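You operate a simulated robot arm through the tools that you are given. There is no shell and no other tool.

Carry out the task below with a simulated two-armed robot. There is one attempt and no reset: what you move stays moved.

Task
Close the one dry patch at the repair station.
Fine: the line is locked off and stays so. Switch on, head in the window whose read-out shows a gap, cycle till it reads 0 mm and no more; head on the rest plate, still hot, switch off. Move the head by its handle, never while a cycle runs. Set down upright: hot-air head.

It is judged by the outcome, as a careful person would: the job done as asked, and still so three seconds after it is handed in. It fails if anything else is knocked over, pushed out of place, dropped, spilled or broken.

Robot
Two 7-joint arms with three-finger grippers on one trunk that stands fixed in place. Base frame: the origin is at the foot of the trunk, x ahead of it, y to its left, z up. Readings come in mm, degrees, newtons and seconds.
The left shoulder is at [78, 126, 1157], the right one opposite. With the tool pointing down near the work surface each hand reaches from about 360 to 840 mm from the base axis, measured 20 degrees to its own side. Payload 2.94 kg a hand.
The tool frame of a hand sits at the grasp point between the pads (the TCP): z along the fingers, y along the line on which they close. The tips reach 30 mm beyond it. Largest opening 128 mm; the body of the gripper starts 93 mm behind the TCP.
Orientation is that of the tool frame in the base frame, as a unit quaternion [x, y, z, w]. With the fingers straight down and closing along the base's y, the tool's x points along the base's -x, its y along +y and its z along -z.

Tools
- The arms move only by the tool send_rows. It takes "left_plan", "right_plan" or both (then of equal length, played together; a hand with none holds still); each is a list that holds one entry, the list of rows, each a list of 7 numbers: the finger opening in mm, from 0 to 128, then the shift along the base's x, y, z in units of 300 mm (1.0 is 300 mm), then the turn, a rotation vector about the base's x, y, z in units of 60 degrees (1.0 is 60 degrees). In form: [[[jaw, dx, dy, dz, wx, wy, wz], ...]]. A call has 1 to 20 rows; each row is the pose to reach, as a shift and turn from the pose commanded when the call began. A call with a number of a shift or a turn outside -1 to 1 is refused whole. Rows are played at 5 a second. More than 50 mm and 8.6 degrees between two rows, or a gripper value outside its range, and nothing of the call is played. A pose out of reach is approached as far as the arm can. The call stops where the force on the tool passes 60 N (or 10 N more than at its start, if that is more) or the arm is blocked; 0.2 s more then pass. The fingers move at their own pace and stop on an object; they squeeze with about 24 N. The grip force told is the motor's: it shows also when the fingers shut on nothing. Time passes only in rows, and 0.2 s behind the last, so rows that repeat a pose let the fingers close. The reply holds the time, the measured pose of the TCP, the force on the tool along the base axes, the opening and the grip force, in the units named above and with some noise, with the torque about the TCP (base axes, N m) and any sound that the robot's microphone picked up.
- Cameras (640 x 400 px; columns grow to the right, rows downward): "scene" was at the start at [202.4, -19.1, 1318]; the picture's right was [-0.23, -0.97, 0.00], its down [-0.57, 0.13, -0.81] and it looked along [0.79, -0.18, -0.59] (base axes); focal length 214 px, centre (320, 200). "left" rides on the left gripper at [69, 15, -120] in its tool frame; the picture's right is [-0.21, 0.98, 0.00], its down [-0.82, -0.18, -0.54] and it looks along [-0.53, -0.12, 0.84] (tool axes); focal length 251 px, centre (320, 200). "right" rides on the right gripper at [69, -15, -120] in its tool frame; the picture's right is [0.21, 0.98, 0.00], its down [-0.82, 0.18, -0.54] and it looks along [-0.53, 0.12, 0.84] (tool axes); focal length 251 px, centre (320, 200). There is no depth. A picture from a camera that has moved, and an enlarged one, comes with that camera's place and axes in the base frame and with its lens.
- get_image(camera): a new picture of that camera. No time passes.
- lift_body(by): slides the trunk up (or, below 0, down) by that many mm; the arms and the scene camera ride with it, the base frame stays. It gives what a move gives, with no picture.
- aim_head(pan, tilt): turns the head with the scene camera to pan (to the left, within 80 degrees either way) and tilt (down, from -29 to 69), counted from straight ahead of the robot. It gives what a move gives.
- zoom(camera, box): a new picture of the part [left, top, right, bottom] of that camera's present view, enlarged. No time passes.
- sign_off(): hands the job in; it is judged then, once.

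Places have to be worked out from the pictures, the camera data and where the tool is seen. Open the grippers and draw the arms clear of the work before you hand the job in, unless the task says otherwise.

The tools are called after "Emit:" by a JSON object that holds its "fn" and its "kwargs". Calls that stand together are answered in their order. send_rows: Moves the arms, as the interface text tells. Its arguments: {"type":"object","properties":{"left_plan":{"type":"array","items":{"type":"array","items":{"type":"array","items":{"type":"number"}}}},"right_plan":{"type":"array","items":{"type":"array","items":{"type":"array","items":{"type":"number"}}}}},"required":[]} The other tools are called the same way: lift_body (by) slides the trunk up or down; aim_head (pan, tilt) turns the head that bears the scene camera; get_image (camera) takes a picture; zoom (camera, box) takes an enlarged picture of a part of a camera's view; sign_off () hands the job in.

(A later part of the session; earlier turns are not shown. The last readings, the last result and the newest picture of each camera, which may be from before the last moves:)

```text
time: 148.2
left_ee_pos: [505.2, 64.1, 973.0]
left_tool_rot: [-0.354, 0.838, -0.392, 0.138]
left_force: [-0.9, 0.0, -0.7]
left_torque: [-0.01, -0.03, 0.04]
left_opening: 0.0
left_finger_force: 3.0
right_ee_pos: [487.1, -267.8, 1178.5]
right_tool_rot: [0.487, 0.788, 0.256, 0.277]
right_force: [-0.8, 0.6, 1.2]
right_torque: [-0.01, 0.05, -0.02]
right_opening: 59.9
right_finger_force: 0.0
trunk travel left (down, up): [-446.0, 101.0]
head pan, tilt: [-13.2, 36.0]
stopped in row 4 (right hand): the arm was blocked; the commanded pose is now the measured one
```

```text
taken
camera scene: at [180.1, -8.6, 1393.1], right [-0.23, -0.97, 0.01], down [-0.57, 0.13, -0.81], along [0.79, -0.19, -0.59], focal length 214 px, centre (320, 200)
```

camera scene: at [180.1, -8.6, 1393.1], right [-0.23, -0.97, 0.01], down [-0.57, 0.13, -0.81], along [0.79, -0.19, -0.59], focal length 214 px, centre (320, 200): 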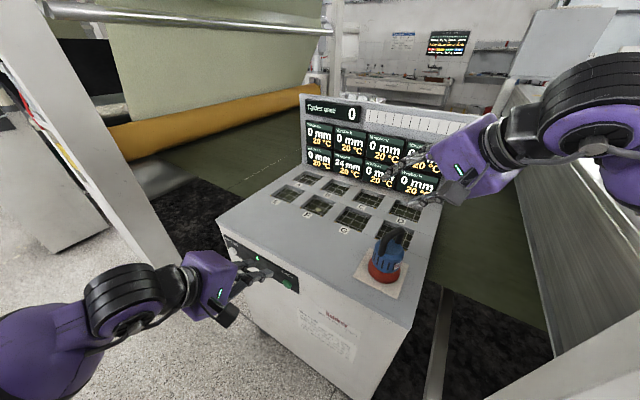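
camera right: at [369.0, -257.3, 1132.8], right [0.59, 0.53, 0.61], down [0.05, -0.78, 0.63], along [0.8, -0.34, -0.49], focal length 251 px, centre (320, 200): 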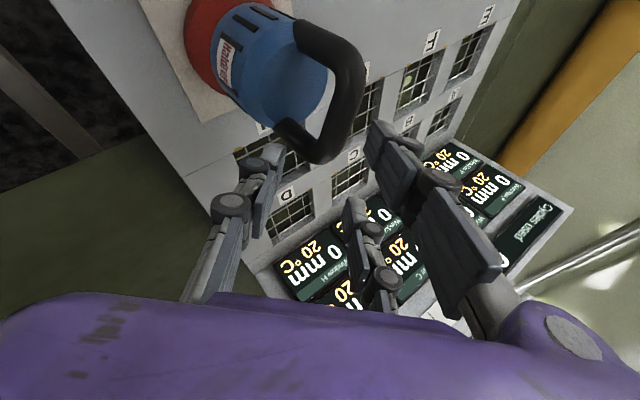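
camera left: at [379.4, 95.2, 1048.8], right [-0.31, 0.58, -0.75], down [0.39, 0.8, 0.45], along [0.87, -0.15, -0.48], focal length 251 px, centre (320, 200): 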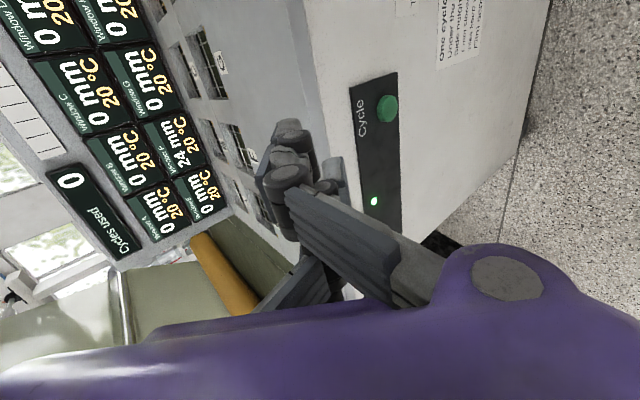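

Working it through: the elbow meets something when it points straight right, i.e. when the wrist is pulled back and right. So at the plate the tool should point slightly right (azimuth −15°, trunk raised), and at F it can turn to azimuth 20° (trunk 0). That needs the bar at −105°, so I go vertical over the head for one more small turn.

Emit:
{"fn": "send_rows", "kwargs": {"right_plan": [[[90, 0.01, 0.005, 0.02, -0.0166, 0.122, -0.017], [90, 0.02, 0.01, 0.02, -0.033, 0.244, -0.035], [90, 0.027, 0.02, 0.02, -0.05, 0.3665, -0.052], [90, 0.027, 0.025, 0.02, -0.0665, 0.489, -0.069], [90, 0.027, 0.025, 0.01, -0.083, 0.611, -0.087], [90, 0.027, 0.025, 0, -0.0997, 0.733, -0.104], [90, 0.027, 0.025, 0, -0.0997, 0.733, -0.104]]]}}

Emit:
{"fn": "get_image", "kwargs": {"camera": "right"}}

```text
time: 149.8
left_ee_pos: [503.0, 55.6, 977.0]
left_tool_rot: [-0.353, 0.839, -0.39, 0.142]
left_force: [-1.3, 0.2, 0.1]
left_torque: [0.01, -0.01, -0.01]
left_opening: 0.0
left_finger_force: 3.0
right_ee_pos: [492.6, -270.6, 1176.3]
right_tool_rot: [0.58, 0.814, 0.006, -0.005]
right_force: [0.6, 0.0, -0.5]
right_torque: [0.01, -0.01, 0.01]
right_opening: 89.8
right_finger_force: 0.1
trunk travel left (down, up): [-446.0, 101.0]
head pan, tilt: [-13.2, 36.0]
```

```text
taken
camera right: at [455.4, -210.8, 1298.0], right [0.85, 0.52, 0.01], down [0.44, -0.73, 0.53], along [0.28, -0.45, -0.85], focal length 251 px, centre (320, 200)
```

right: 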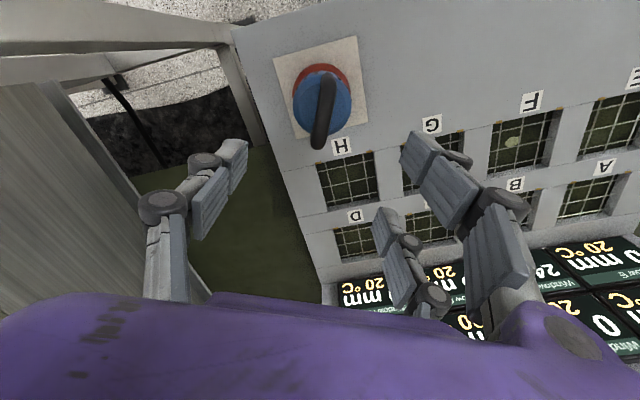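

I descend onto the bar and close.

Emit:
{"fn": "send_rows", "kwargs": {"right_plan": [[[90, 0.009, 0.035, -0.08, 0, 0, 0], [90, 0.009, 0.035, -0.2, 0, 0, 0], [90, 0.009, 0.035, -0.32, 0, 0, 0], [90, 0.009, 0.035, -0.42, 0, 0, 0], [90, 0.009, 0.035, -0.46, 0, 0, 0], [90, 0.009, 0.035, -0.46, 0, 0, 0], [40, 0.009, 0.035, -0.46, 0, 0, 0], [0, 0.009, 0.035, -0.46, 0, 0, 0], [0, 0.009, 0.035, -0.46, 0, 0, 0], [0, 0.009, 0.035, -0.46, 0, 0, 0], [0, 0.009, 0.035, -0.46, 0, 0, 0]]]}}

Emit:
{"fn": "get_image", "kwargs": {"camera": "right"}}

```text
time: 152.2
left_ee_pos: [503.3, 57.0, 977.0]
left_tool_rot: [-0.352, 0.839, -0.389, 0.143]
left_force: [-1.4, 0.2, -0.6]
left_torque: [-0.02, -0.01, 0.01]
left_opening: 0.0
left_finger_force: 3.0
right_ee_pos: [495.7, -259.1, 1038.4]
right_tool_rot: [0.581, 0.814, 0.006, -0.004]
right_force: [-2.5, -0.3, 0.6]
right_torque: [0.15, -0.05, -0.01]
right_opening: 15.9
right_finger_force: 23.9
trunk travel left (down, up): [-446.0, 101.0]
head pan, tilt: [-13.2, 36.0]
```

```text
taken
camera right: at [458.7, -199.3, 1160.4], right [0.85, 0.52, 0.01], down [0.44, -0.73, 0.53], along [0.28, -0.45, -0.85], focal length 251 px, centre (320, 200)
```

right: 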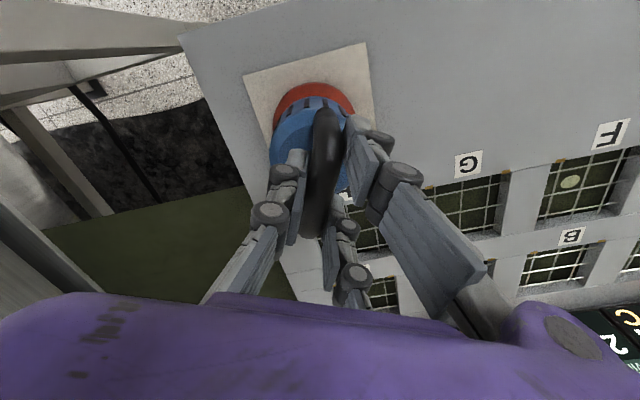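

Gripped. I lift 20 mm, turn −34°, and set down again on the plate.

Emit:
{"fn": "send_rows", "kwargs": {"right_plan": [[[0, 0, 0, 0.03, 0, 0, 0], [0, 0, 0, 0.067, 0, 0, 0], [0, 0, 0, 0.067, 0, 0, -0.114], [0, 0, 0, 0.067, 0, 0, -0.228], [0, 0, 0, 0.067, 0, 0, -0.342], [0, 0, 0, 0.067, 0, 0, -0.456], [0, 0, 0, 0.067, 0, 0, -0.57], [0, 0, 0, 0.067, 0, 0, -0.57], [0, 0, 0, 0.03, 0, 0, -0.57], [0, 0, 0, 0.012, 0, 0, -0.57], [0, 0, 0, 0.002, 0, 0, -0.57], [0, 0, 0, -0.002, 0, 0, -0.57], [0, 0, 0, -0.002, 0, 0, -0.57]]]}}

Emit:
{"fn": "zoom", "kwargs": {"camera": "scene", "box": [330, 160, 450, 300]}}

```text
time: 155.0
left_ee_pos: [502.8, 56.5, 977.2]
left_tool_rot: [-0.352, 0.839, -0.39, 0.143]
left_force: [0.2, -0.2, -0.6]
left_torque: [-0.02, 0.0, -0.02]
left_opening: 0.0
left_finger_force: 3.2
right_ee_pos: [494.6, -259.7, 1039.1]
right_tool_rot: [0.794, 0.607, 0.007, -0.001]
right_force: [-4.3, -2.7, 9.1]
right_torque: [-0.63, -0.02, -0.13]
right_opening: 15.8
right_finger_force: 24.2
trunk travel left (down, up): [-446.0, 101.0]
head pan, tilt: [-13.2, 36.0]
```

```text
2.86 times, centred on (390, 230) of scene
camera zoom: at [175.8, -19.1, 1395.5], right [-0.23, -0.97, 0.0], down [-0.57, 0.13, -0.81], along [0.79, -0.18, -0.59], focal length 613 px, centre (120, 114)
```

zoom: 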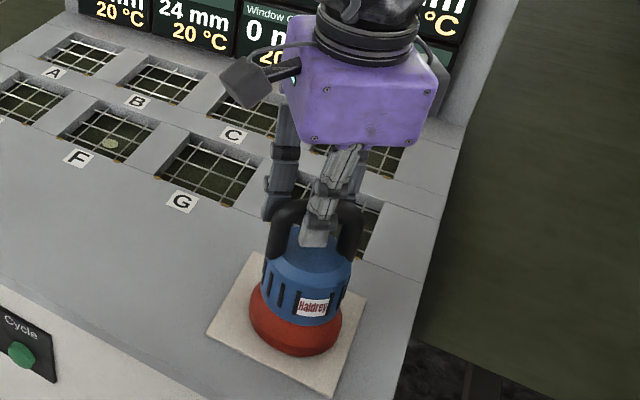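

Bar now at 75°. I release, rise, raise the trunk by 94 mm, then tilt 50° toward azimuth −15°.

Emit:
{"fn": "send_rows", "kwargs": {"right_plan": [[[0, 0, 0, 0.003, 0, 0, 0], [30, 0, 0, 0.003, 0, 0, 0], [70, 0, 0, 0.003, 0, 0, 0], [90, 0, 0, 0.003, 0, 0, 0], [90, 0, 0, 0.08, 0, 0, 0], [90, 0, 0, 0.16, 0, 0, 0], [90, 0, 0, 0.24, 0, 0, 0], [90, 0, 0, 0.24, 0, 0, 0]]]}}

Emit:
{"fn": "lift_body", "kwargs": {"by": 94}}

Emit:
{"fn": "send_rows", "kwargs": {"right_plan": [[[80, -0.03, 0.005, 0, -0.031, -0.115, 0], [80, -0.06, 0.01, 0, -0.062, -0.23, 0], [80, -0.09, 0.02, 0, -0.093, -0.345, 0], [80, -0.12, 0.03, 0, -0.123, -0.46, 0], [80, -0.15, 0.04, 0, -0.154, -0.575, 0], [80, -0.18, 0.05, 0, -0.185, -0.69, 0], [80, -0.2, 0.053, 0, -0.216, -0.805, 0], [80, -0.2, 0.053, 0, -0.216, -0.805, 0]]]}}

Emit:
{"fn": "get_image", "kwargs": {"camera": "scene"}}

```text
time: 156.8
left_ee_pos: [504.4, 56.4, 976.9]
left_tool_rot: [-0.353, 0.839, -0.389, 0.143]
left_force: [0.2, 1.2, 0.4]
left_torque: [0.01, -0.01, 0.02]
left_opening: 0.3
left_finger_force: 3.0
right_ee_pos: [495.8, -259.8, 1108.6]
right_tool_rot: [0.794, 0.607, 0.006, -0.001]
right_force: [-0.5, -0.4, -0.1]
right_torque: [0.02, 0.04, 0.0]
right_opening: 89.8
right_finger_force: 0.1
trunk travel left (down, up): [-446.0, 101.0]
head pan, tilt: [-13.2, 36.0]
```

```text
time: 158.1
left_ee_pos: [503.4, 56.3, 1069.7]
left_tool_rot: [-0.353, 0.839, -0.389, 0.141]
left_force: [0.2, -0.6, -1.2]
left_torque: [-0.01, -0.02, -0.01]
left_opening: 0.0
left_finger_force: 2.8
right_ee_pos: [496.0, -259.5, 1200.9]
right_tool_rot: [0.794, 0.607, 0.005, -0.002]
right_force: [0.5, -0.2, -0.4]
right_torque: [-0.01, -0.01, 0.02]
right_opening: 90.0
right_finger_force: 0.0
trunk travel left (down, up): [-540.0, 7.0]
head pan, tilt: [-13.2, 36.0]
```

```text
time: 159.9
left_ee_pos: [504.2, 55.5, 1070.9]
left_tool_rot: [-0.353, 0.839, -0.389, 0.143]
left_force: [-0.2, -0.7, 0.2]
left_torque: [0.01, 0.0, 0.01]
left_opening: 0.1
left_finger_force: 3.0
right_ee_pos: [441.0, -244.8, 1202.6]
right_tool_rot: [0.738, 0.566, 0.23, 0.288]
right_force: [0.2, 0.5, 0.4]
right_torque: [-0.02, -0.01, 0.01]
right_opening: 80.3
right_finger_force: 0.0
right hand out of reach, approached as far as the arm can: row 7, 8
trunk travel left (down, up): [-540.0, 7.0]
head pan, tilt: [-13.2, 36.0]
```

```text
taken
camera scene: at [95.2, -19.3, 1502.3], right [-0.23, -0.97, 0.0], down [-0.57, 0.13, -0.81], along [0.79, -0.18, -0.59], focal length 214 px, centre (320, 200)
```

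scene: 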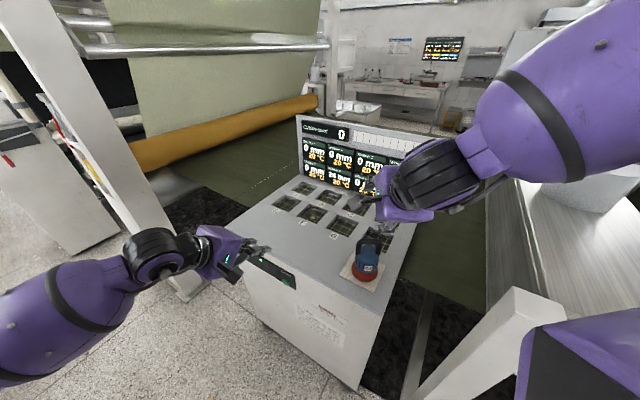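

Tilt reached ≈43° (its limit there), which should suffice. I descend to the pre-grasp point.

Emit:
{"fn": "send_rows", "kwargs": {"right_plan": [[[60, 0, -0.003, -0.08, 0, 0, 0], [46, 0.002, -0.007, -0.16, 0, 0, 0], [46, 0.002, -0.007, -0.24, 0, 0, 0], [46, 0.002, -0.007, -0.3, 0, 0, 0], [46, 0.002, -0.007, -0.347, 0, 0, 0], [46, 0.002, -0.007, -0.347, 0, 0, 0]]]}}

Emit:
{"fn": "get_image", "kwargs": {"camera": "right"}}

Emit:
{"fn": "zoom", "kwargs": {"camera": "scene", "box": [320, 160, 440, 300]}}

```text
time: 161.3
left_ee_pos: [503.7, 55.9, 1070.8]
left_tool_rot: [-0.353, 0.839, -0.389, 0.143]
left_force: [0.4, -0.3, 0.0]
left_torque: [-0.01, -0.01, 0.0]
left_opening: 0.1
left_finger_force: 2.9
right_ee_pos: [440.1, -246.0, 1100.0]
right_tool_rot: [0.737, 0.567, 0.229, 0.288]
right_force: [-0.8, 0.0, -0.1]
right_torque: [0.01, 0.01, 0.0]
right_opening: 45.8
right_finger_force: 0.0
trunk travel left (down, up): [-540.0, 7.0]
head pan, tilt: [-13.2, 36.0]
```

```text
taken
camera right: at [367.9, -155.7, 1179.2], right [0.74, 0.02, 0.67], down [-0.44, -0.74, 0.51], along [0.51, -0.67, -0.54], focal length 251 px, centre (320, 200)
```

right: 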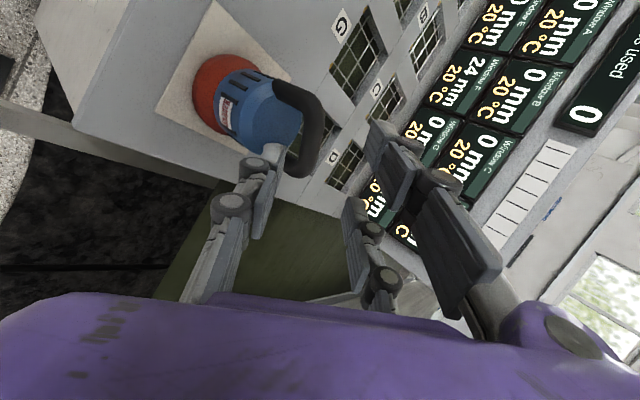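

```text
2.86 times, centred on (380, 230) of scene
camera zoom: at [95.1, -19.1, 1502.4], right [-0.23, -0.97, 0.0], down [-0.57, 0.13, -0.81], along [0.79, -0.18, -0.59], focal length 613 px, centre (149, 114)
```

zoom: 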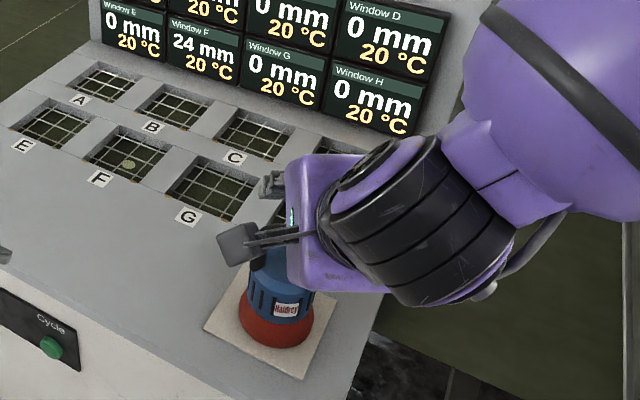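

Exactly at pre-grasp with the bar centred between the prongs. I advance along the tool axis, pausing before the end.

Emit:
{"fn": "send_rows", "kwargs": {"right_plan": [[[46, 0.044, -0.011, -0.052, 0, 0, 0], [46, 0.088, -0.022, -0.103, 0, 0, 0], [46, 0.13, -0.033, -0.153, 0, 0, 0], [46, 0.13, -0.033, -0.153, 0, 0, 0]]]}}

Emit:
{"fn": "get_image", "kwargs": {"camera": "right"}}

Emit:
{"fn": "zoom", "kwargs": {"camera": "right", "box": [200, 60, 440, 230]}}

```text
time: 162.3
left_ee_pos: [503.4, 56.3, 1070.9]
left_tool_rot: [-0.352, 0.839, -0.39, 0.142]
left_force: [-0.2, 0.9, 0.1]
left_torque: [-0.01, 0.0, 0.01]
left_opening: 0.0
left_finger_force: 2.4
right_ee_pos: [479.4, -255.2, 1053.0]
right_tool_rot: [0.737, 0.567, 0.23, 0.288]
right_force: [0.2, 0.4, -0.4]
right_torque: [0.0, 0.01, 0.02]
right_opening: 46.1
right_finger_force: 0.1
trunk travel left (down, up): [-540.0, 7.0]
head pan, tilt: [-13.2, 36.0]
```

```text
taken
camera right: at [406.8, -165.1, 1133.4], right [0.74, 0.02, 0.67], down [-0.44, -0.74, 0.51], along [0.51, -0.67, -0.54], focal length 251 px, centre (320, 200)
```

right: 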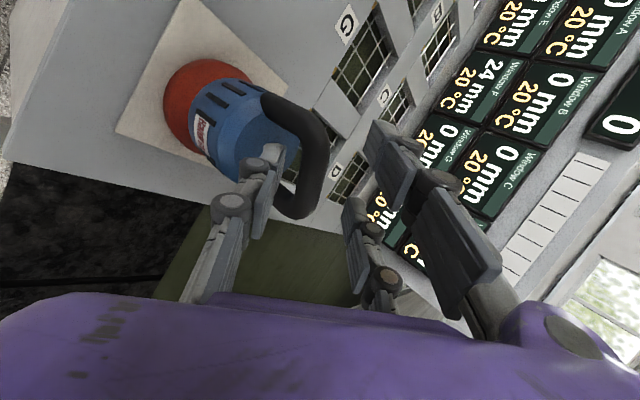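

```text
2.35 times, centred on (320, 145) of right
camera zoom: at [406.8, -165.1, 1133.4], right [0.74, 0.02, 0.67], down [-0.44, -0.74, 0.51], along [0.51, -0.67, -0.54], focal length 592 px, centre (320, 329)
```

zoom: 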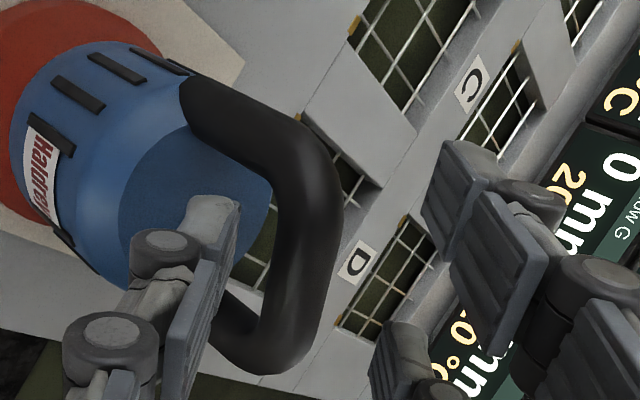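

The single prong is passing under the bar inside the arch, and the bar centre lines up with the TCP. I advance the last 20 mm and close.

Emit:
{"fn": "send_rows", "kwargs": {"right_plan": [[[46, 0.023, -0.006, -0.026, 0, 0, 0], [46, 0.046, -0.012, -0.05, 0, 0, 0], [46, 0.046, -0.012, -0.05, 0, 0, 0], [25, 0.046, -0.012, -0.05, 0, 0, 0], [0, 0.046, -0.012, -0.05, 0, 0, 0], [0, 0.046, -0.012, -0.05, 0, 0, 0], [0, 0.046, -0.012, -0.05, 0, 0, 0]]]}}

Emit:
{"fn": "get_image", "kwargs": {"camera": "right"}}

Emit:
{"fn": "zoom", "kwargs": {"camera": "scene", "box": [320, 160, 440, 300]}}

```text
time: 163.9
left_ee_pos: [503.6, 55.8, 1070.1]
left_tool_rot: [-0.353, 0.839, -0.389, 0.143]
left_force: [-0.1, -0.6, 0.2]
left_torque: [0.0, -0.01, -0.02]
left_opening: 0.0
left_finger_force: 3.7
right_ee_pos: [493.4, -260.8, 1038.8]
right_tool_rot: [0.738, 0.567, 0.228, 0.287]
right_force: [-0.5, -0.2, 0.0]
right_torque: [0.03, -0.05, -0.03]
right_opening: 15.1
right_finger_force: 24.3
trunk travel left (down, up): [-540.0, 7.0]
head pan, tilt: [-13.2, 36.0]
```

```text
taken
camera right: at [421.2, -170.5, 1117.5], right [0.74, 0.02, 0.67], down [-0.44, -0.74, 0.51], along [0.51, -0.67, -0.54], focal length 251 px, centre (320, 200)
```

right: 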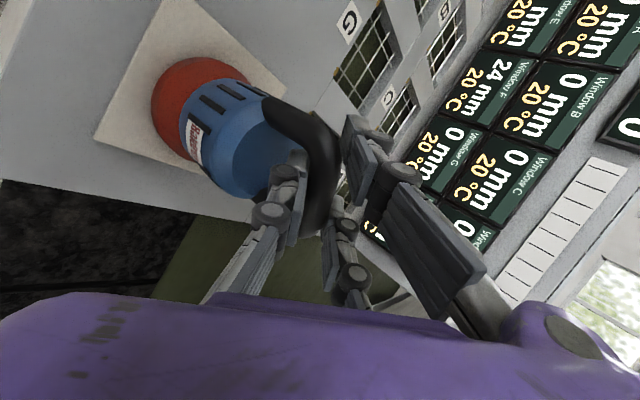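

```text
2.86 times, centred on (380, 230) of scene
camera zoom: at [96.1, -19.6, 1502.2], right [-0.23, -0.97, 0.0], down [-0.57, 0.13, -0.81], along [0.79, -0.18, -0.59], focal length 613 px, centre (149, 114)
```

zoom: 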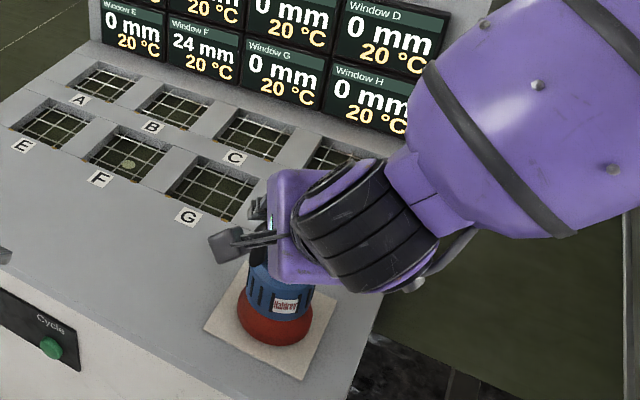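

Gripped on the bar with force 24 N. I lift 25 mm gently and check that the head hangs upright.

Emit:
{"fn": "send_rows", "kwargs": {"right_plan": [[[0, 0, 0, 0.01, 0, 0, 0], [0, 0, 0, 0.03, 0, 0, 0], [0, 0, 0, 0.055, 0, 0, 0], [0, 0, 0, 0.085, 0, 0, 0], [0, 0, 0, 0.085, 0, 0, 0]]]}}

Emit:
{"fn": "get_image", "kwargs": {"camera": "right"}}

Emit:
{"fn": "zoom", "kwargs": {"camera": "scene", "box": [320, 160, 440, 300]}}

```text
time: 165.1
left_ee_pos: [504.9, 57.1, 1069.8]
left_tool_rot: [-0.353, 0.839, -0.389, 0.143]
left_force: [0.2, 0.6, 0.2]
left_torque: [0.01, 0.0, -0.02]
left_opening: 0.0
left_finger_force: 3.5
right_ee_pos: [494.7, -261.3, 1063.6]
right_tool_rot: [0.738, 0.566, 0.228, 0.288]
right_force: [-0.6, -0.3, -10.7]
right_torque: [0.02, -0.03, -0.03]
right_opening: 15.0
right_finger_force: 24.3
trunk travel left (down, up): [-540.0, 7.0]
head pan, tilt: [-13.2, 36.0]
```

```text
taken
camera right: at [421.9, -171.0, 1143.8], right [0.74, 0.02, 0.67], down [-0.44, -0.74, 0.51], along [0.51, -0.67, -0.54], focal length 251 px, centre (320, 200)
```

right: 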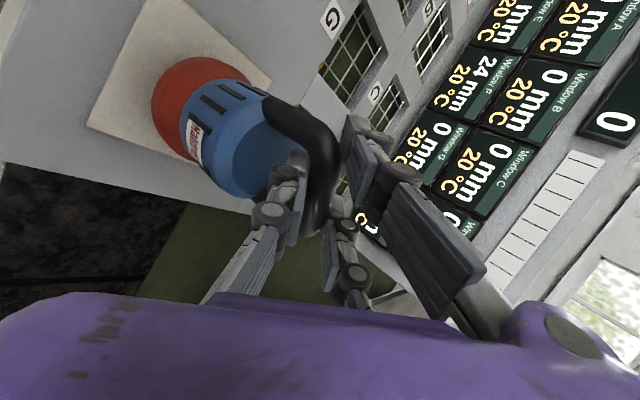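

```text
2.86 times, centred on (380, 230) of scene
camera zoom: at [96.4, -19.6, 1502.2], right [-0.23, -0.97, 0.0], down [-0.57, 0.13, -0.81], along [0.79, -0.18, -0.59], focal length 613 px, centre (149, 114)
```

zoom: 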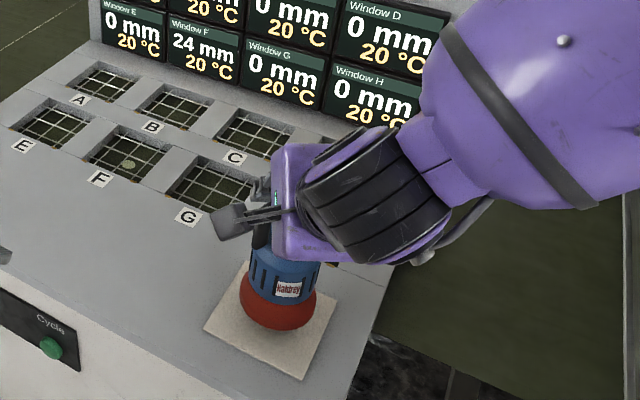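

The head hangs upright with near-zero torque. I raise it and carry it forward to a mid position, turning +20° in yaw.

Emit:
{"fn": "send_rows", "kwargs": {"right_plan": [[[0, 0.01, 0.003, 0.06, 0, 0, 0.02], [0, 0.03, 0.01, 0.13, 0, 0, 0.05], [0, 0.07, 0.022, 0.2, 0, 0, 0.09], [0, 0.12, 0.038, 0.28, 0, 0, 0.13], [0, 0.18, 0.057, 0.36, 0, 0, 0.17], [0, 0.25, 0.08, 0.43, 0, 0, 0.21], [0, 0.32, 0.1, 0.49, 0, 0, 0.25], [0, 0.38, 0.12, 0.54, 0, 0, 0.29], [0, 0.44, 0.14, 0.56, 0, 0, 0.32], [0, 0.47, 0.15, 0.56, 0, 0, 0.333], [0, 0.47, 0.15, 0.56, 0, 0, 0.333]]]}}

Emit:
{"fn": "get_image", "kwargs": {"camera": "scene"}}

```text
time: 167.5
left_ee_pos: [504.0, 56.1, 1069.9]
left_tool_rot: [-0.353, 0.839, -0.39, 0.143]
left_force: [0.0, -0.1, 0.6]
left_torque: [0.02, -0.01, -0.01]
left_opening: 0.4
left_finger_force: 3.1
right_ee_pos: [636.1, -214.0, 1231.8]
right_tool_rot: [0.628, 0.686, 0.275, 0.243]
right_force: [0.0, -0.3, -9.8]
right_torque: [-0.02, 0.01, 0.05]
right_opening: 15.3
right_finger_force: 23.9
trunk travel left (down, up): [-540.0, 7.0]
head pan, tilt: [-13.2, 36.0]
```

```text
taken
camera scene: at [96.1, -19.4, 1502.3], right [-0.23, -0.97, 0.0], down [-0.57, 0.13, -0.81], along [0.79, -0.18, -0.59], focal length 214 px, centre (320, 200)
```

scene: 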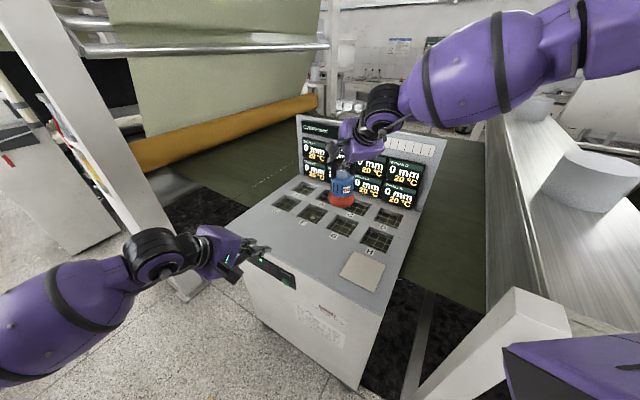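

Fine. Now I lower the trunk in steps, watching for lean.

Emit:
{"fn": "lift_body", "kwargs": {"by": -80}}

Emit:
{"fn": "get_image", "kwargs": {"camera": "scene"}}

```text
time: 168.6
left_ee_pos: [504.0, 56.5, 991.4]
left_tool_rot: [-0.353, 0.839, -0.39, 0.144]
left_force: [-1.1, 0.2, 0.1]
left_torque: [0.01, -0.01, 0.01]
left_opening: 0.1
left_finger_force: 2.7
right_ee_pos: [636.2, -215.9, 1152.4]
right_tool_rot: [0.628, 0.686, 0.276, 0.244]
right_force: [-0.1, 0.6, -9.5]
right_torque: [0.07, -0.01, -0.01]
right_opening: 14.9
right_finger_force: 23.9
trunk travel left (down, up): [-460.0, 87.0]
head pan, tilt: [-13.2, 36.0]
```

```text
taken
camera scene: at [170.3, -19.4, 1411.6], right [-0.23, -0.97, 0.0], down [-0.57, 0.13, -0.81], along [0.79, -0.18, -0.59], focal length 214 px, centre (320, 200)
```

scene: 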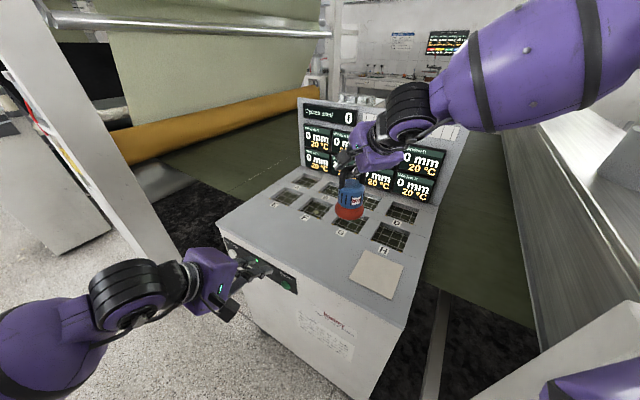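

Still steady. Another 65 mm down.

Emit:
{"fn": "lift_body", "kwargs": {"by": -65}}

Emit:
{"fn": "get_image", "kwargs": {"camera": "scene"}}

```text
time: 169.7
left_ee_pos: [504.0, 56.3, 926.5]
left_tool_rot: [-0.353, 0.839, -0.389, 0.144]
left_force: [-0.8, 0.6, -1.0]
left_torque: [0.01, -0.03, -0.01]
left_opening: 0.1
left_finger_force: 3.1
right_ee_pos: [636.5, -215.5, 1088.5]
right_tool_rot: [0.628, 0.686, 0.276, 0.244]
right_force: [-0.5, 0.3, -10.6]
right_torque: [0.03, 0.03, 0.0]
right_opening: 14.8
right_finger_force: 24.3
trunk travel left (down, up): [-395.0, 152.0]
head pan, tilt: [-13.2, 36.0]
```

```text
taken
camera scene: at [197.4, -19.4, 1338.7], right [-0.23, -0.97, 0.0], down [-0.57, 0.13, -0.81], along [0.79, -0.18, -0.59], focal length 214 px, centre (320, 200)
```

scene: 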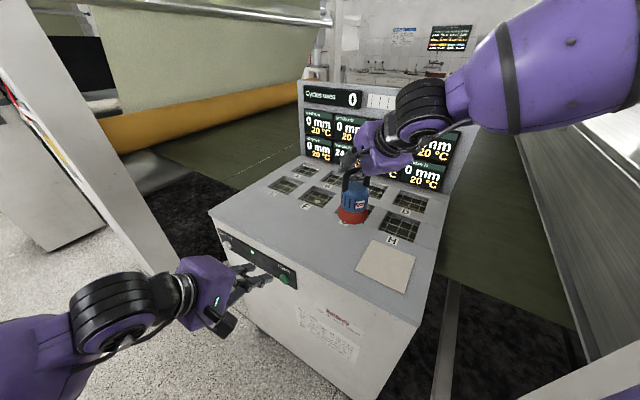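

Steady. I carry the head on toward F, turning the azimuth to about 25°.

Emit:
{"fn": "send_rows", "kwargs": {"right_plan": [[[0, 0.04, 0.01, -0.005, 0, 0, 0.04], [0, 0.11, 0.03, -0.015, 0, 0, 0.09], [0, 0.18, 0.05, -0.025, 0, 0, 0.14], [0, 0.26, 0.07, -0.035, 0, 0, 0.19], [0, 0.34, 0.095, -0.045, 0, 0, 0.24], [0, 0.42, 0.12, -0.055, 0, 0, 0.29], [0, 0.5, 0.145, -0.06, 0, 0, 0.333], [0, 0.56, 0.16, -0.06, 0, 0, 0.333], [0, 0.593, 0.167, -0.06, 0, 0, 0.333], [0, 0.593, 0.167, -0.06, 0, 0, 0.333]]]}}

Emit:
{"fn": "get_image", "kwargs": {"camera": "scene"}}

Emit:
{"fn": "get_image", "kwargs": {"camera": "right"}}

```text
time: 171.9
left_ee_pos: [506.3, 59.1, 925.6]
left_tool_rot: [-0.353, 0.838, -0.391, 0.141]
left_force: [0.8, -0.4, 0.3]
left_torque: [0.01, 0.02, -0.01]
left_opening: 0.2
left_finger_force: 2.9
right_ee_pos: [795.8, -165.6, 1068.8]
right_tool_rot: [0.499, 0.786, 0.311, 0.192]
right_force: [-0.5, -0.4, -10.5]
right_torque: [0.02, -0.03, -0.02]
right_opening: 15.3
right_finger_force: 24.5
right hand out of reach, approached as far as the arm can: row 8, 9, 10
trunk travel left (down, up): [-395.0, 152.0]
head pan, tilt: [-13.2, 36.0]
```

```text
taken
camera scene: at [199.5, -14.3, 1338.6], right [-0.23, -0.97, 0.0], down [-0.57, 0.13, -0.81], along [0.79, -0.19, -0.59], focal length 214 px, centre (320, 200)
```

scene: 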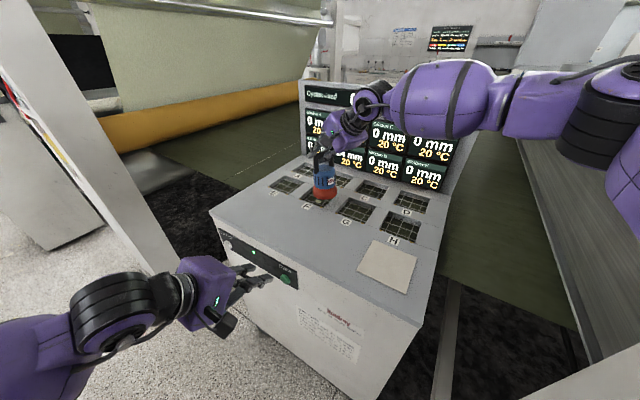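

```text
taken
camera right: at [682.5, -143.0, 1147.4], right [0.56, 0.49, 0.67], down [0.14, -0.85, 0.51], along [0.82, -0.19, -0.54], focal length 251 px, centre (320, 200)
```

right: 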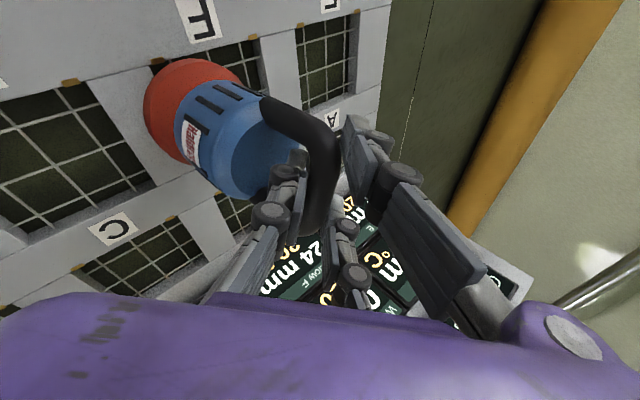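

Close: about 30 mm short of F's centre. Lower height and trunk may give a bit more, so I lower the trunk 20 mm (head bottom still ~14 mm above the table) and push on with more azimuth.

Emit:
{"fn": "lift_body", "kwargs": {"by": -20}}

Emit:
{"fn": "send_rows", "kwargs": {"right_plan": [[[0, 0, 0, 0.005, 0, 0, 0.05], [0, 0.02, 0.005, 0.005, 0, 0, 0.1], [0, 0.05, 0.015, 0.005, 0, 0, 0.15], [0, 0.08, 0.02, 0.005, 0, 0, 0.17], [0, 0.105, 0.028, 0.005, 0, 0, 0.17], [0, 0.105, 0.028, 0.005, 0, 0, 0.17]]]}}

Emit:
{"fn": "get_image", "kwargs": {"camera": "scene"}}

Emit:
{"fn": "get_image", "kwargs": {"camera": "right"}}

```text
time: 172.6
left_ee_pos: [504.4, 63.2, 903.7]
left_tool_rot: [-0.354, 0.837, -0.393, 0.14]
left_force: [-0.6, 0.0, 0.0]
left_torque: [-0.01, 0.02, -0.01]
left_opening: 0.1
left_finger_force: 3.4
right_ee_pos: [794.0, -161.9, 1046.0]
right_tool_rot: [0.5, 0.785, 0.31, 0.193]
right_force: [-0.2, 0.2, -10.2]
right_torque: [0.06, -0.04, 0.02]
right_opening: 15.2
right_finger_force: 23.5
trunk travel left (down, up): [-375.0, 172.0]
head pan, tilt: [-13.2, 36.0]
```

```text
time: 173.9
left_ee_pos: [506.5, 68.2, 904.0]
left_tool_rot: [-0.354, 0.836, -0.395, 0.138]
left_force: [1.3, 0.2, 0.1]
left_torque: [-0.02, -0.06, 0.02]
left_opening: 0.0
left_finger_force: 3.3
right_ee_pos: [801.8, -158.4, 1043.1]
right_tool_rot: [0.427, 0.829, 0.322, 0.164]
right_force: [0.0, -0.7, -9.6]
right_torque: [0.06, -0.04, 0.0]
right_opening: 15.2
right_finger_force: 24.6
right hand out of reach, approached as far as the arm can: row 3, 4, 5, 6
trunk travel left (down, up): [-375.0, 172.0]
head pan, tilt: [-13.2, 36.0]
```

```text
taken
camera scene: at [207.7, -1.5, 1317.4], right [-0.23, -0.97, 0.01], down [-0.58, 0.12, -0.81], along [0.79, -0.19, -0.59], focal length 214 px, centre (320, 200)
```

scene: 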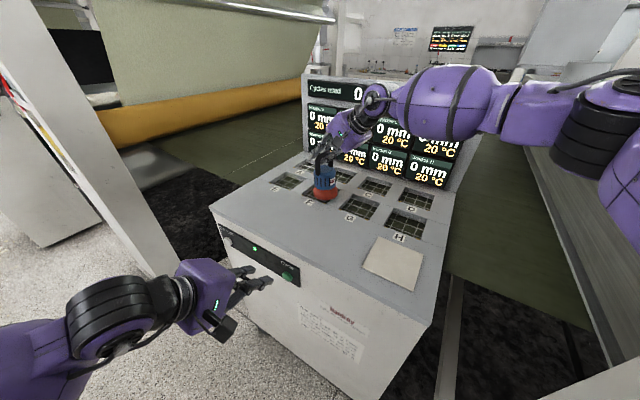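

```text
taken
camera right: at [687.3, -155.2, 1124.0], right [0.46, 0.59, 0.66], down [0.29, -0.8, 0.52], along [0.84, -0.05, -0.54], focal length 251 px, centre (320, 200)
```

right: 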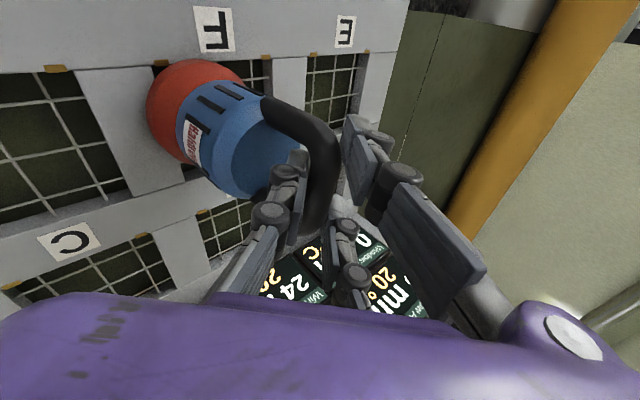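

About 25 mm short. A further ~12° of tool tilt gives that; the head will lean 12° with it and be righted against the window floor as it is lowered. I raise slightly, tilt, and move over F.

Emit:
{"fn": "send_rows", "kwargs": {"right_plan": [[[0, -0.02, 0, 0.04, 0, 0, 0], [0, -0.02, 0, 0.06, 0.06, -0.082, 0], [0, -0.02, 0, 0.06, 0.118, -0.162, 0], [0, 0.0, 0, 0.06, 0.118, -0.162, 0], [0, 0.03, 0.003, 0.06, 0.118, -0.162, 0], [0, 0.06, 0.005, 0.06, 0.118, -0.162, 0], [0, 0.06, 0.005, 0.06, 0.118, -0.162, 0]]]}}

Emit:
{"fn": "get_image", "kwargs": {"camera": "scene"}}

Emit:
{"fn": "zoom", "kwargs": {"camera": "scene", "box": [260, 120, 400, 240]}}

Emit:
{"fn": "get_image", "kwargs": {"camera": "right"}}

```text
time: 175.6
left_ee_pos: [510.9, 65.4, 902.0]
left_tool_rot: [-0.356, 0.837, -0.393, 0.138]
left_force: [0.0, -0.1, -0.5]
left_torque: [-0.02, 0.01, 0.0]
left_opening: 0.1
left_finger_force: 3.0
right_ee_pos: [824.7, -156.5, 1060.2]
right_tool_rot: [0.407, 0.791, 0.407, 0.205]
right_force: [0.0, -0.4, -10.0]
right_torque: [-0.06, 0.18, 0.01]
right_opening: 15.3
right_finger_force: 24.4
trunk travel left (down, up): [-375.0, 172.0]
head pan, tilt: [-13.2, 36.0]
```

```text
taken
camera scene: at [212.6, -4.6, 1317.2], right [-0.23, -0.97, 0.01], down [-0.58, 0.13, -0.81], along [0.78, -0.19, -0.59], focal length 214 px, centre (320, 200)
```

scene: 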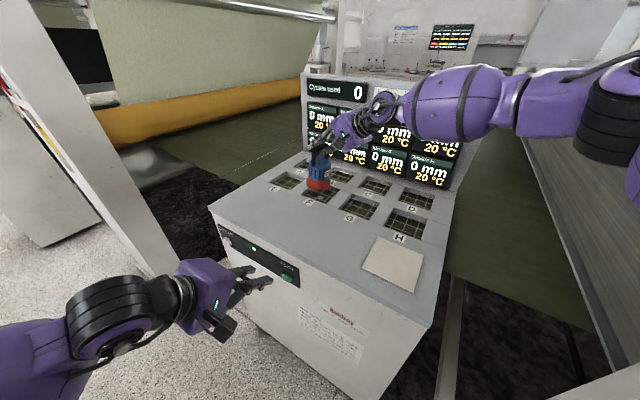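

```text
3.33 times, centred on (330, 180) of scene
camera zoom: at [212.6, -4.6, 1317.2], right [-0.23, -0.97, 0.01], down [-0.58, 0.13, -0.81], along [0.78, -0.19, -0.59], focal length 715 px, centre (287, 267)
```

zoom: 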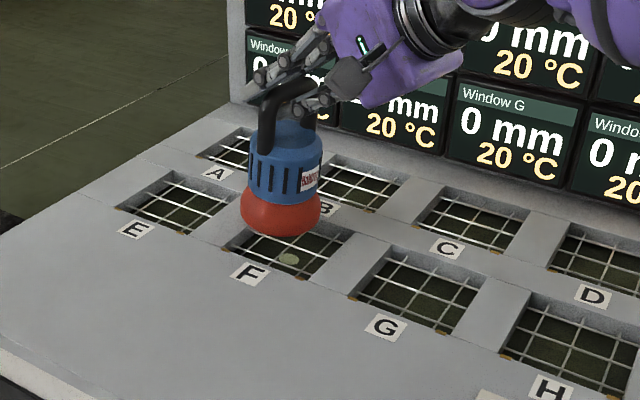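

```text
taken
camera right: at [697.7, -163.3, 1119.0], right [0.34, 0.5, 0.8], down [0.21, -0.86, 0.46], along [0.92, 0.01, -0.4], focal length 251 px, centre (320, 200)
```

right: 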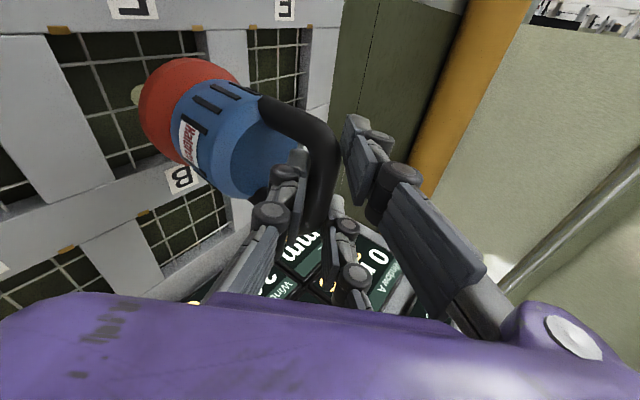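

The hand reaches F now, head leaning ~12° toward the far side. Window F's centre re-measured ≈ (826.5,−156.5). I move the bar to ≈(822,−160) and lower toward the grid.

Emit:
{"fn": "send_rows", "kwargs": {"right_plan": [[[0, -0.01, -0.012, -0.02, 0, 0, 0], [0, -0.01, -0.012, -0.045, 0, 0, 0], [0, -0.01, -0.012, -0.065, 0, 0, 0], [0, -0.01, -0.012, -0.065, 0, 0, 0]]]}}

Emit:
{"fn": "zoom", "kwargs": {"camera": "scene", "box": [270, 130, 380, 225]}}

Emit:
{"fn": "zoom", "kwargs": {"camera": "right", "box": [40, 0, 320, 210]}}

Emit:
{"fn": "get_image", "kwargs": {"camera": "left"}}

```text
time: 176.6
left_ee_pos: [512.0, 67.4, 900.4]
left_tool_rot: [-0.356, 0.837, -0.392, 0.137]
left_force: [-0.5, 0.9, 0.3]
left_torque: [0.0, 0.02, 0.0]
left_opening: 0.2
left_finger_force: 3.0
right_ee_pos: [821.3, -159.8, 1037.7]
right_tool_rot: [0.407, 0.791, 0.408, 0.204]
right_force: [-0.4, -0.4, -9.8]
right_torque: [-0.06, 0.12, -0.01]
right_opening: 15.3
right_finger_force: 23.6
trunk travel left (down, up): [-375.0, 172.0]
head pan, tilt: [-13.2, 36.0]
```

```text
4.21 times, centred on (325, 178) of scene
camera zoom: at [214.0, -4.1, 1316.3], right [-0.23, -0.97, 0.01], down [-0.58, 0.12, -0.81], along [0.78, -0.19, -0.59], focal length 903 px, centre (299, 295)
```

zoom: 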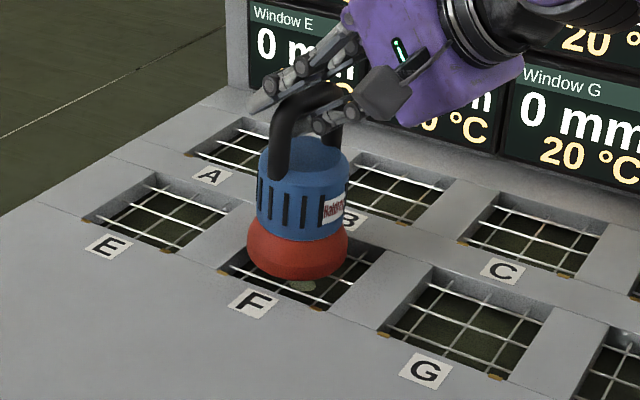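

```text
1.90 times, centred on (180, 105) of right
camera zoom: at [694.7, -166.4, 1097.4], right [0.34, 0.5, 0.79], down [0.21, -0.86, 0.46], along [0.92, 0.01, -0.4], focal length 479 px, centre (587, 381)
```

zoom: 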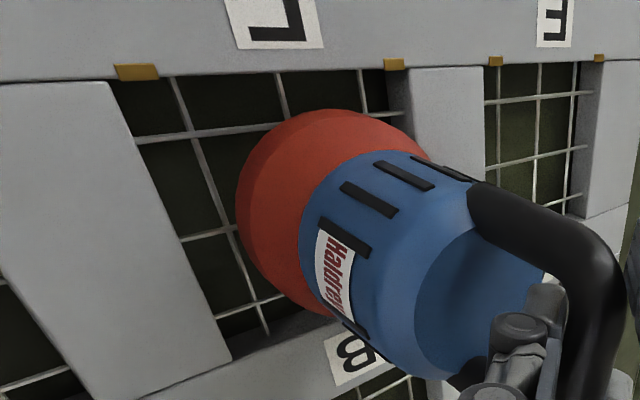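

```text
taken
camera left: at [393.9, 92.9, 971.6], right [-0.32, 0.58, -0.75], down [0.4, 0.8, 0.45], along [0.86, -0.15, -0.49], focal length 251 px, centre (320, 200)
```

left: 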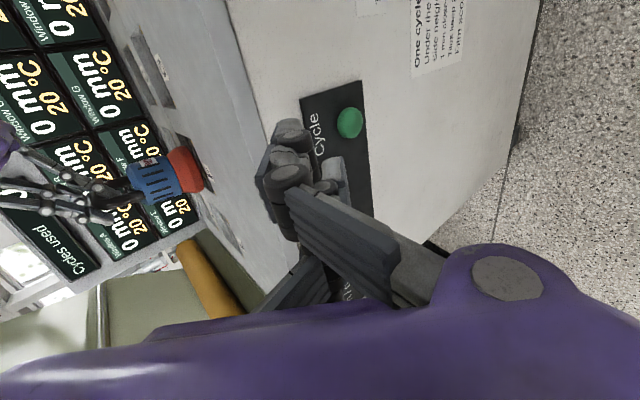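

I lower slowly in 2 mm rows, watching the force.

Emit:
{"fn": "send_rows", "kwargs": {"right_plan": [[[0, 0, 0, -0.007, 0, 0, 0], [0, 0, 0, -0.014, 0, 0, 0], [0, 0, 0, -0.02, 0, 0, 0], [0, 0, 0, -0.02, 0, 0, 0]]]}}

Emit:
{"fn": "zoom", "kwargs": {"camera": "right", "box": [40, 0, 320, 210]}}

Emit:
{"fn": "zoom", "kwargs": {"camera": "left", "box": [80, 120, 240, 230]}}

```text
time: 177.6
left_ee_pos: [510.6, 65.8, 901.3]
left_tool_rot: [-0.356, 0.837, -0.393, 0.138]
left_force: [0.8, -0.3, 0.5]
left_torque: [-0.05, -0.01, -0.05]
left_opening: 0.0
left_finger_force: 2.7
right_ee_pos: [820.7, -163.2, 1033.1]
right_tool_rot: [0.407, 0.791, 0.409, 0.205]
right_force: [-1.0, -0.1, -10.7]
right_torque: [0.0, 0.13, -0.01]
right_opening: 15.0
right_finger_force: 24.3
trunk travel left (down, up): [-375.0, 172.0]
head pan, tilt: [-13.2, 36.0]
```

```text
1.90 times, centred on (180, 105) of right
camera zoom: at [694.5, -167.8, 1092.3], right [0.34, 0.5, 0.8], down [0.21, -0.87, 0.45], along [0.92, 0.01, -0.4], focal length 479 px, centre (587, 381)
```

zoom: 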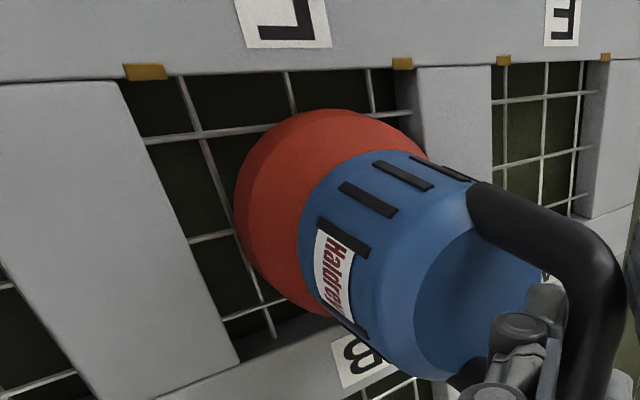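

```text
3.64 times, centred on (160, 175) of left
camera zoom: at [393.2, 91.9, 972.1], right [-0.32, 0.58, -0.75], down [0.4, 0.8, 0.45], along [0.86, -0.15, -0.49], focal length 914 px, centre (902, 291)
```

zoom: 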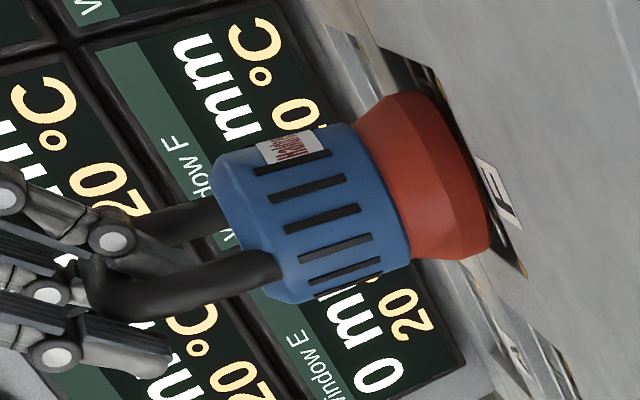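

No contact yet. Continue lowering 6 mm, nudging y back by 3 mm.

Emit:
{"fn": "send_rows", "kwargs": {"right_plan": [[[0, 0.002, 0.006, -0.006, 0, 0, 0], [0, 0.002, 0.01, -0.012, 0, 0, 0], [0, 0.002, 0.01, -0.018, 0, 0, 0], [0, 0.002, 0.01, -0.018, 0, 0, 0]]]}}

Emit:
{"fn": "zoom", "kwargs": {"camera": "left", "box": [80, 120, 240, 230]}}

```text
time: 178.6
left_ee_pos: [508.2, 64.8, 902.4]
left_tool_rot: [-0.355, 0.837, -0.392, 0.138]
left_force: [0.8, 0.1, 0.0]
left_torque: [0.0, -0.02, -0.02]
left_opening: 0.0
left_finger_force: 3.0
right_ee_pos: [821.8, -161.2, 1030.2]
right_tool_rot: [0.407, 0.79, 0.41, 0.207]
right_force: [1.6, 0.1, -1.4]
right_torque: [0.03, 0.04, 0.01]
right_opening: 15.1
right_finger_force: 23.4
trunk travel left (down, up): [-375.0, 172.0]
head pan, tilt: [-13.2, 36.0]
```

```text
3.64 times, centred on (160, 175) of left
camera zoom: at [392.0, 90.7, 972.9], right [-0.32, 0.58, -0.75], down [0.4, 0.8, 0.45], along [0.86, -0.15, -0.49], focal length 914 px, centre (902, 291)
```

zoom: 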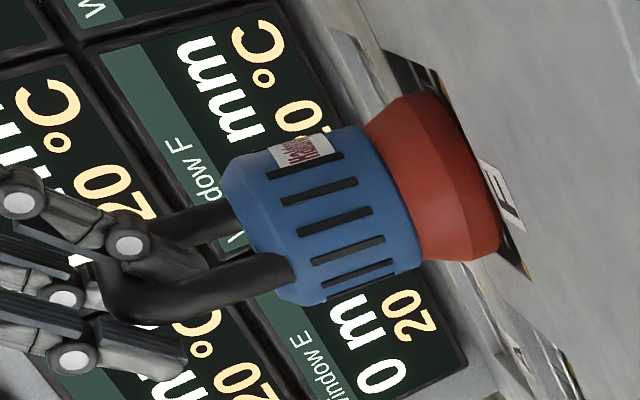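

First contact at TCP z≈1030 (weight mostly carried). I continue down slowly, easing forward so the head rights itself into the window.

Emit:
{"fn": "send_rows", "kwargs": {"right_plan": [[[0, 0.003, 0.002, -0.006, 0, 0, 0], [0, 0.006, 0.004, -0.012, 0, 0, 0], [0, 0.006, 0.004, -0.012, 0, 0, 0]]]}}

Emit:
{"fn": "zoom", "kwargs": {"camera": "left", "box": [80, 120, 240, 230]}}

Emit:
{"fn": "zoom", "kwargs": {"camera": "right", "box": [40, 0, 320, 210]}}

```text
time: 179.3
left_ee_pos: [508.3, 63.9, 902.7]
left_tool_rot: [-0.354, 0.838, -0.391, 0.139]
left_force: [0.4, -0.6, 0.0]
left_torque: [-0.02, 0.01, 0.03]
left_opening: 0.0
left_finger_force: 3.7
right_ee_pos: [824.0, -160.5, 1028.9]
right_tool_rot: [0.408, 0.788, 0.412, 0.207]
right_force: [4.1, 5.3, 14.6]
right_torque: [0.22, -0.01, 0.01]
right_opening: 15.1
right_finger_force: 24.0
trunk travel left (down, up): [-375.0, 172.0]
head pan, tilt: [-13.2, 36.0]
```

```text
3.64 times, centred on (160, 175) of left
camera zoom: at [391.3, 90.2, 973.5], right [-0.32, 0.58, -0.75], down [0.39, 0.8, 0.45], along [0.86, -0.15, -0.49], focal length 914 px, centre (902, 291)
```

zoom: 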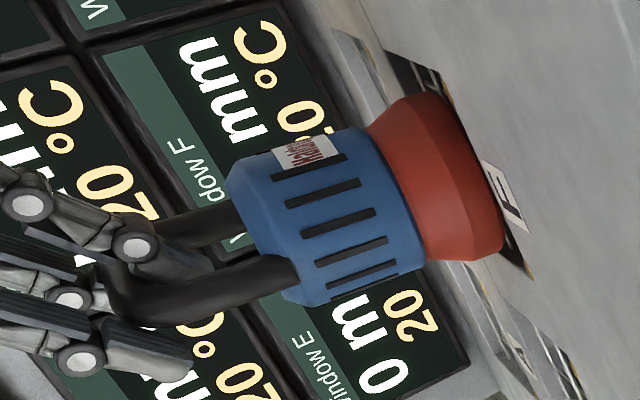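

```text
1.90 times, centred on (180, 105) of right
camera zoom: at [696.1, -166.2, 1088.0], right [0.33, 0.5, 0.8], down [0.2, -0.87, 0.45], along [0.92, 0.01, -0.39], focal length 479 px, centre (587, 381)
```

zoom: 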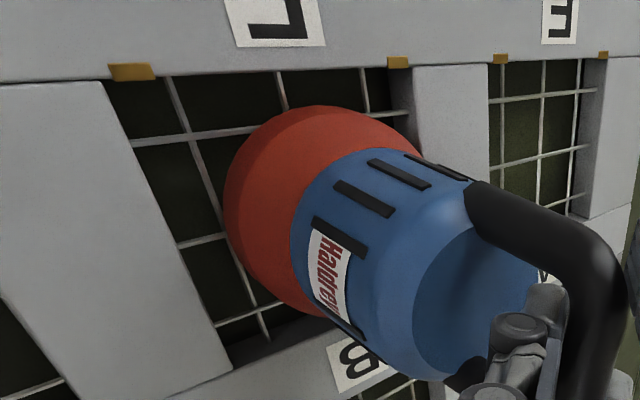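

The head still leans ~6° with its far edge just over the E/F rib. I shift back ~6 mm so the far edge clears the rim, then lower a little more.

Emit:
{"fn": "send_rows", "kwargs": {"right_plan": [[[0, -0.008, -0.006, 0.003, 0, 0, 0], [0, -0.016, -0.012, 0.0, 0, 0, 0], [0, -0.016, -0.012, -0.006, 0, 0, 0], [0, -0.016, -0.012, -0.01, 0, 0, 0], [0, -0.016, -0.012, -0.01, 0, 0, 0]]]}}

Emit:
{"fn": "zoom", "kwargs": {"camera": "right", "box": [40, 0, 320, 210]}}

Emit:
{"fn": "zoom", "kwargs": {"camera": "left", "box": [80, 120, 240, 230]}}

```text
time: 180.6
left_ee_pos: [509.7, 63.6, 901.7]
left_tool_rot: [-0.355, 0.837, -0.392, 0.138]
left_force: [-0.5, 0.2, 0.6]
left_torque: [-0.01, -0.03, 0.02]
left_opening: 0.0
left_finger_force: 3.2
right_ee_pos: [818.8, -160.8, 1029.1]
right_tool_rot: [0.406, 0.787, 0.416, 0.21]
right_force: [8.2, 2.5, 31.1]
right_torque: [-0.24, -0.45, 0.09]
right_opening: 15.2
right_finger_force: 24.1
trunk travel left (down, up): [-375.0, 172.0]
head pan, tilt: [-13.2, 36.0]
```

```text
1.90 times, centred on (180, 105) of right
camera zoom: at [692.6, -167.3, 1087.7], right [0.33, 0.49, 0.8], down [0.2, -0.87, 0.45], along [0.92, 0.02, -0.39], focal length 479 px, centre (587, 381)
```

zoom: 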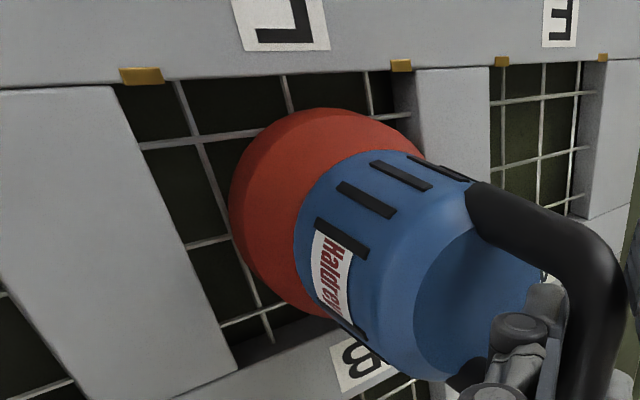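

```text
3.64 times, centred on (160, 175) of left
camera zoom: at [392.1, 91.1, 972.9], right [-0.32, 0.58, -0.75], down [0.4, 0.8, 0.45], along [0.86, -0.15, -0.49], focal length 914 px, centre (902, 291)
```

zoom: 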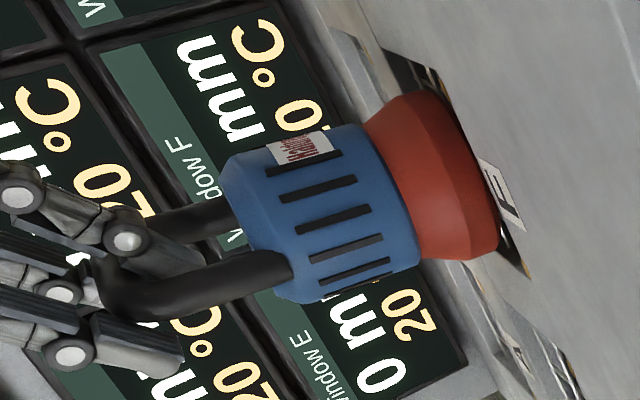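

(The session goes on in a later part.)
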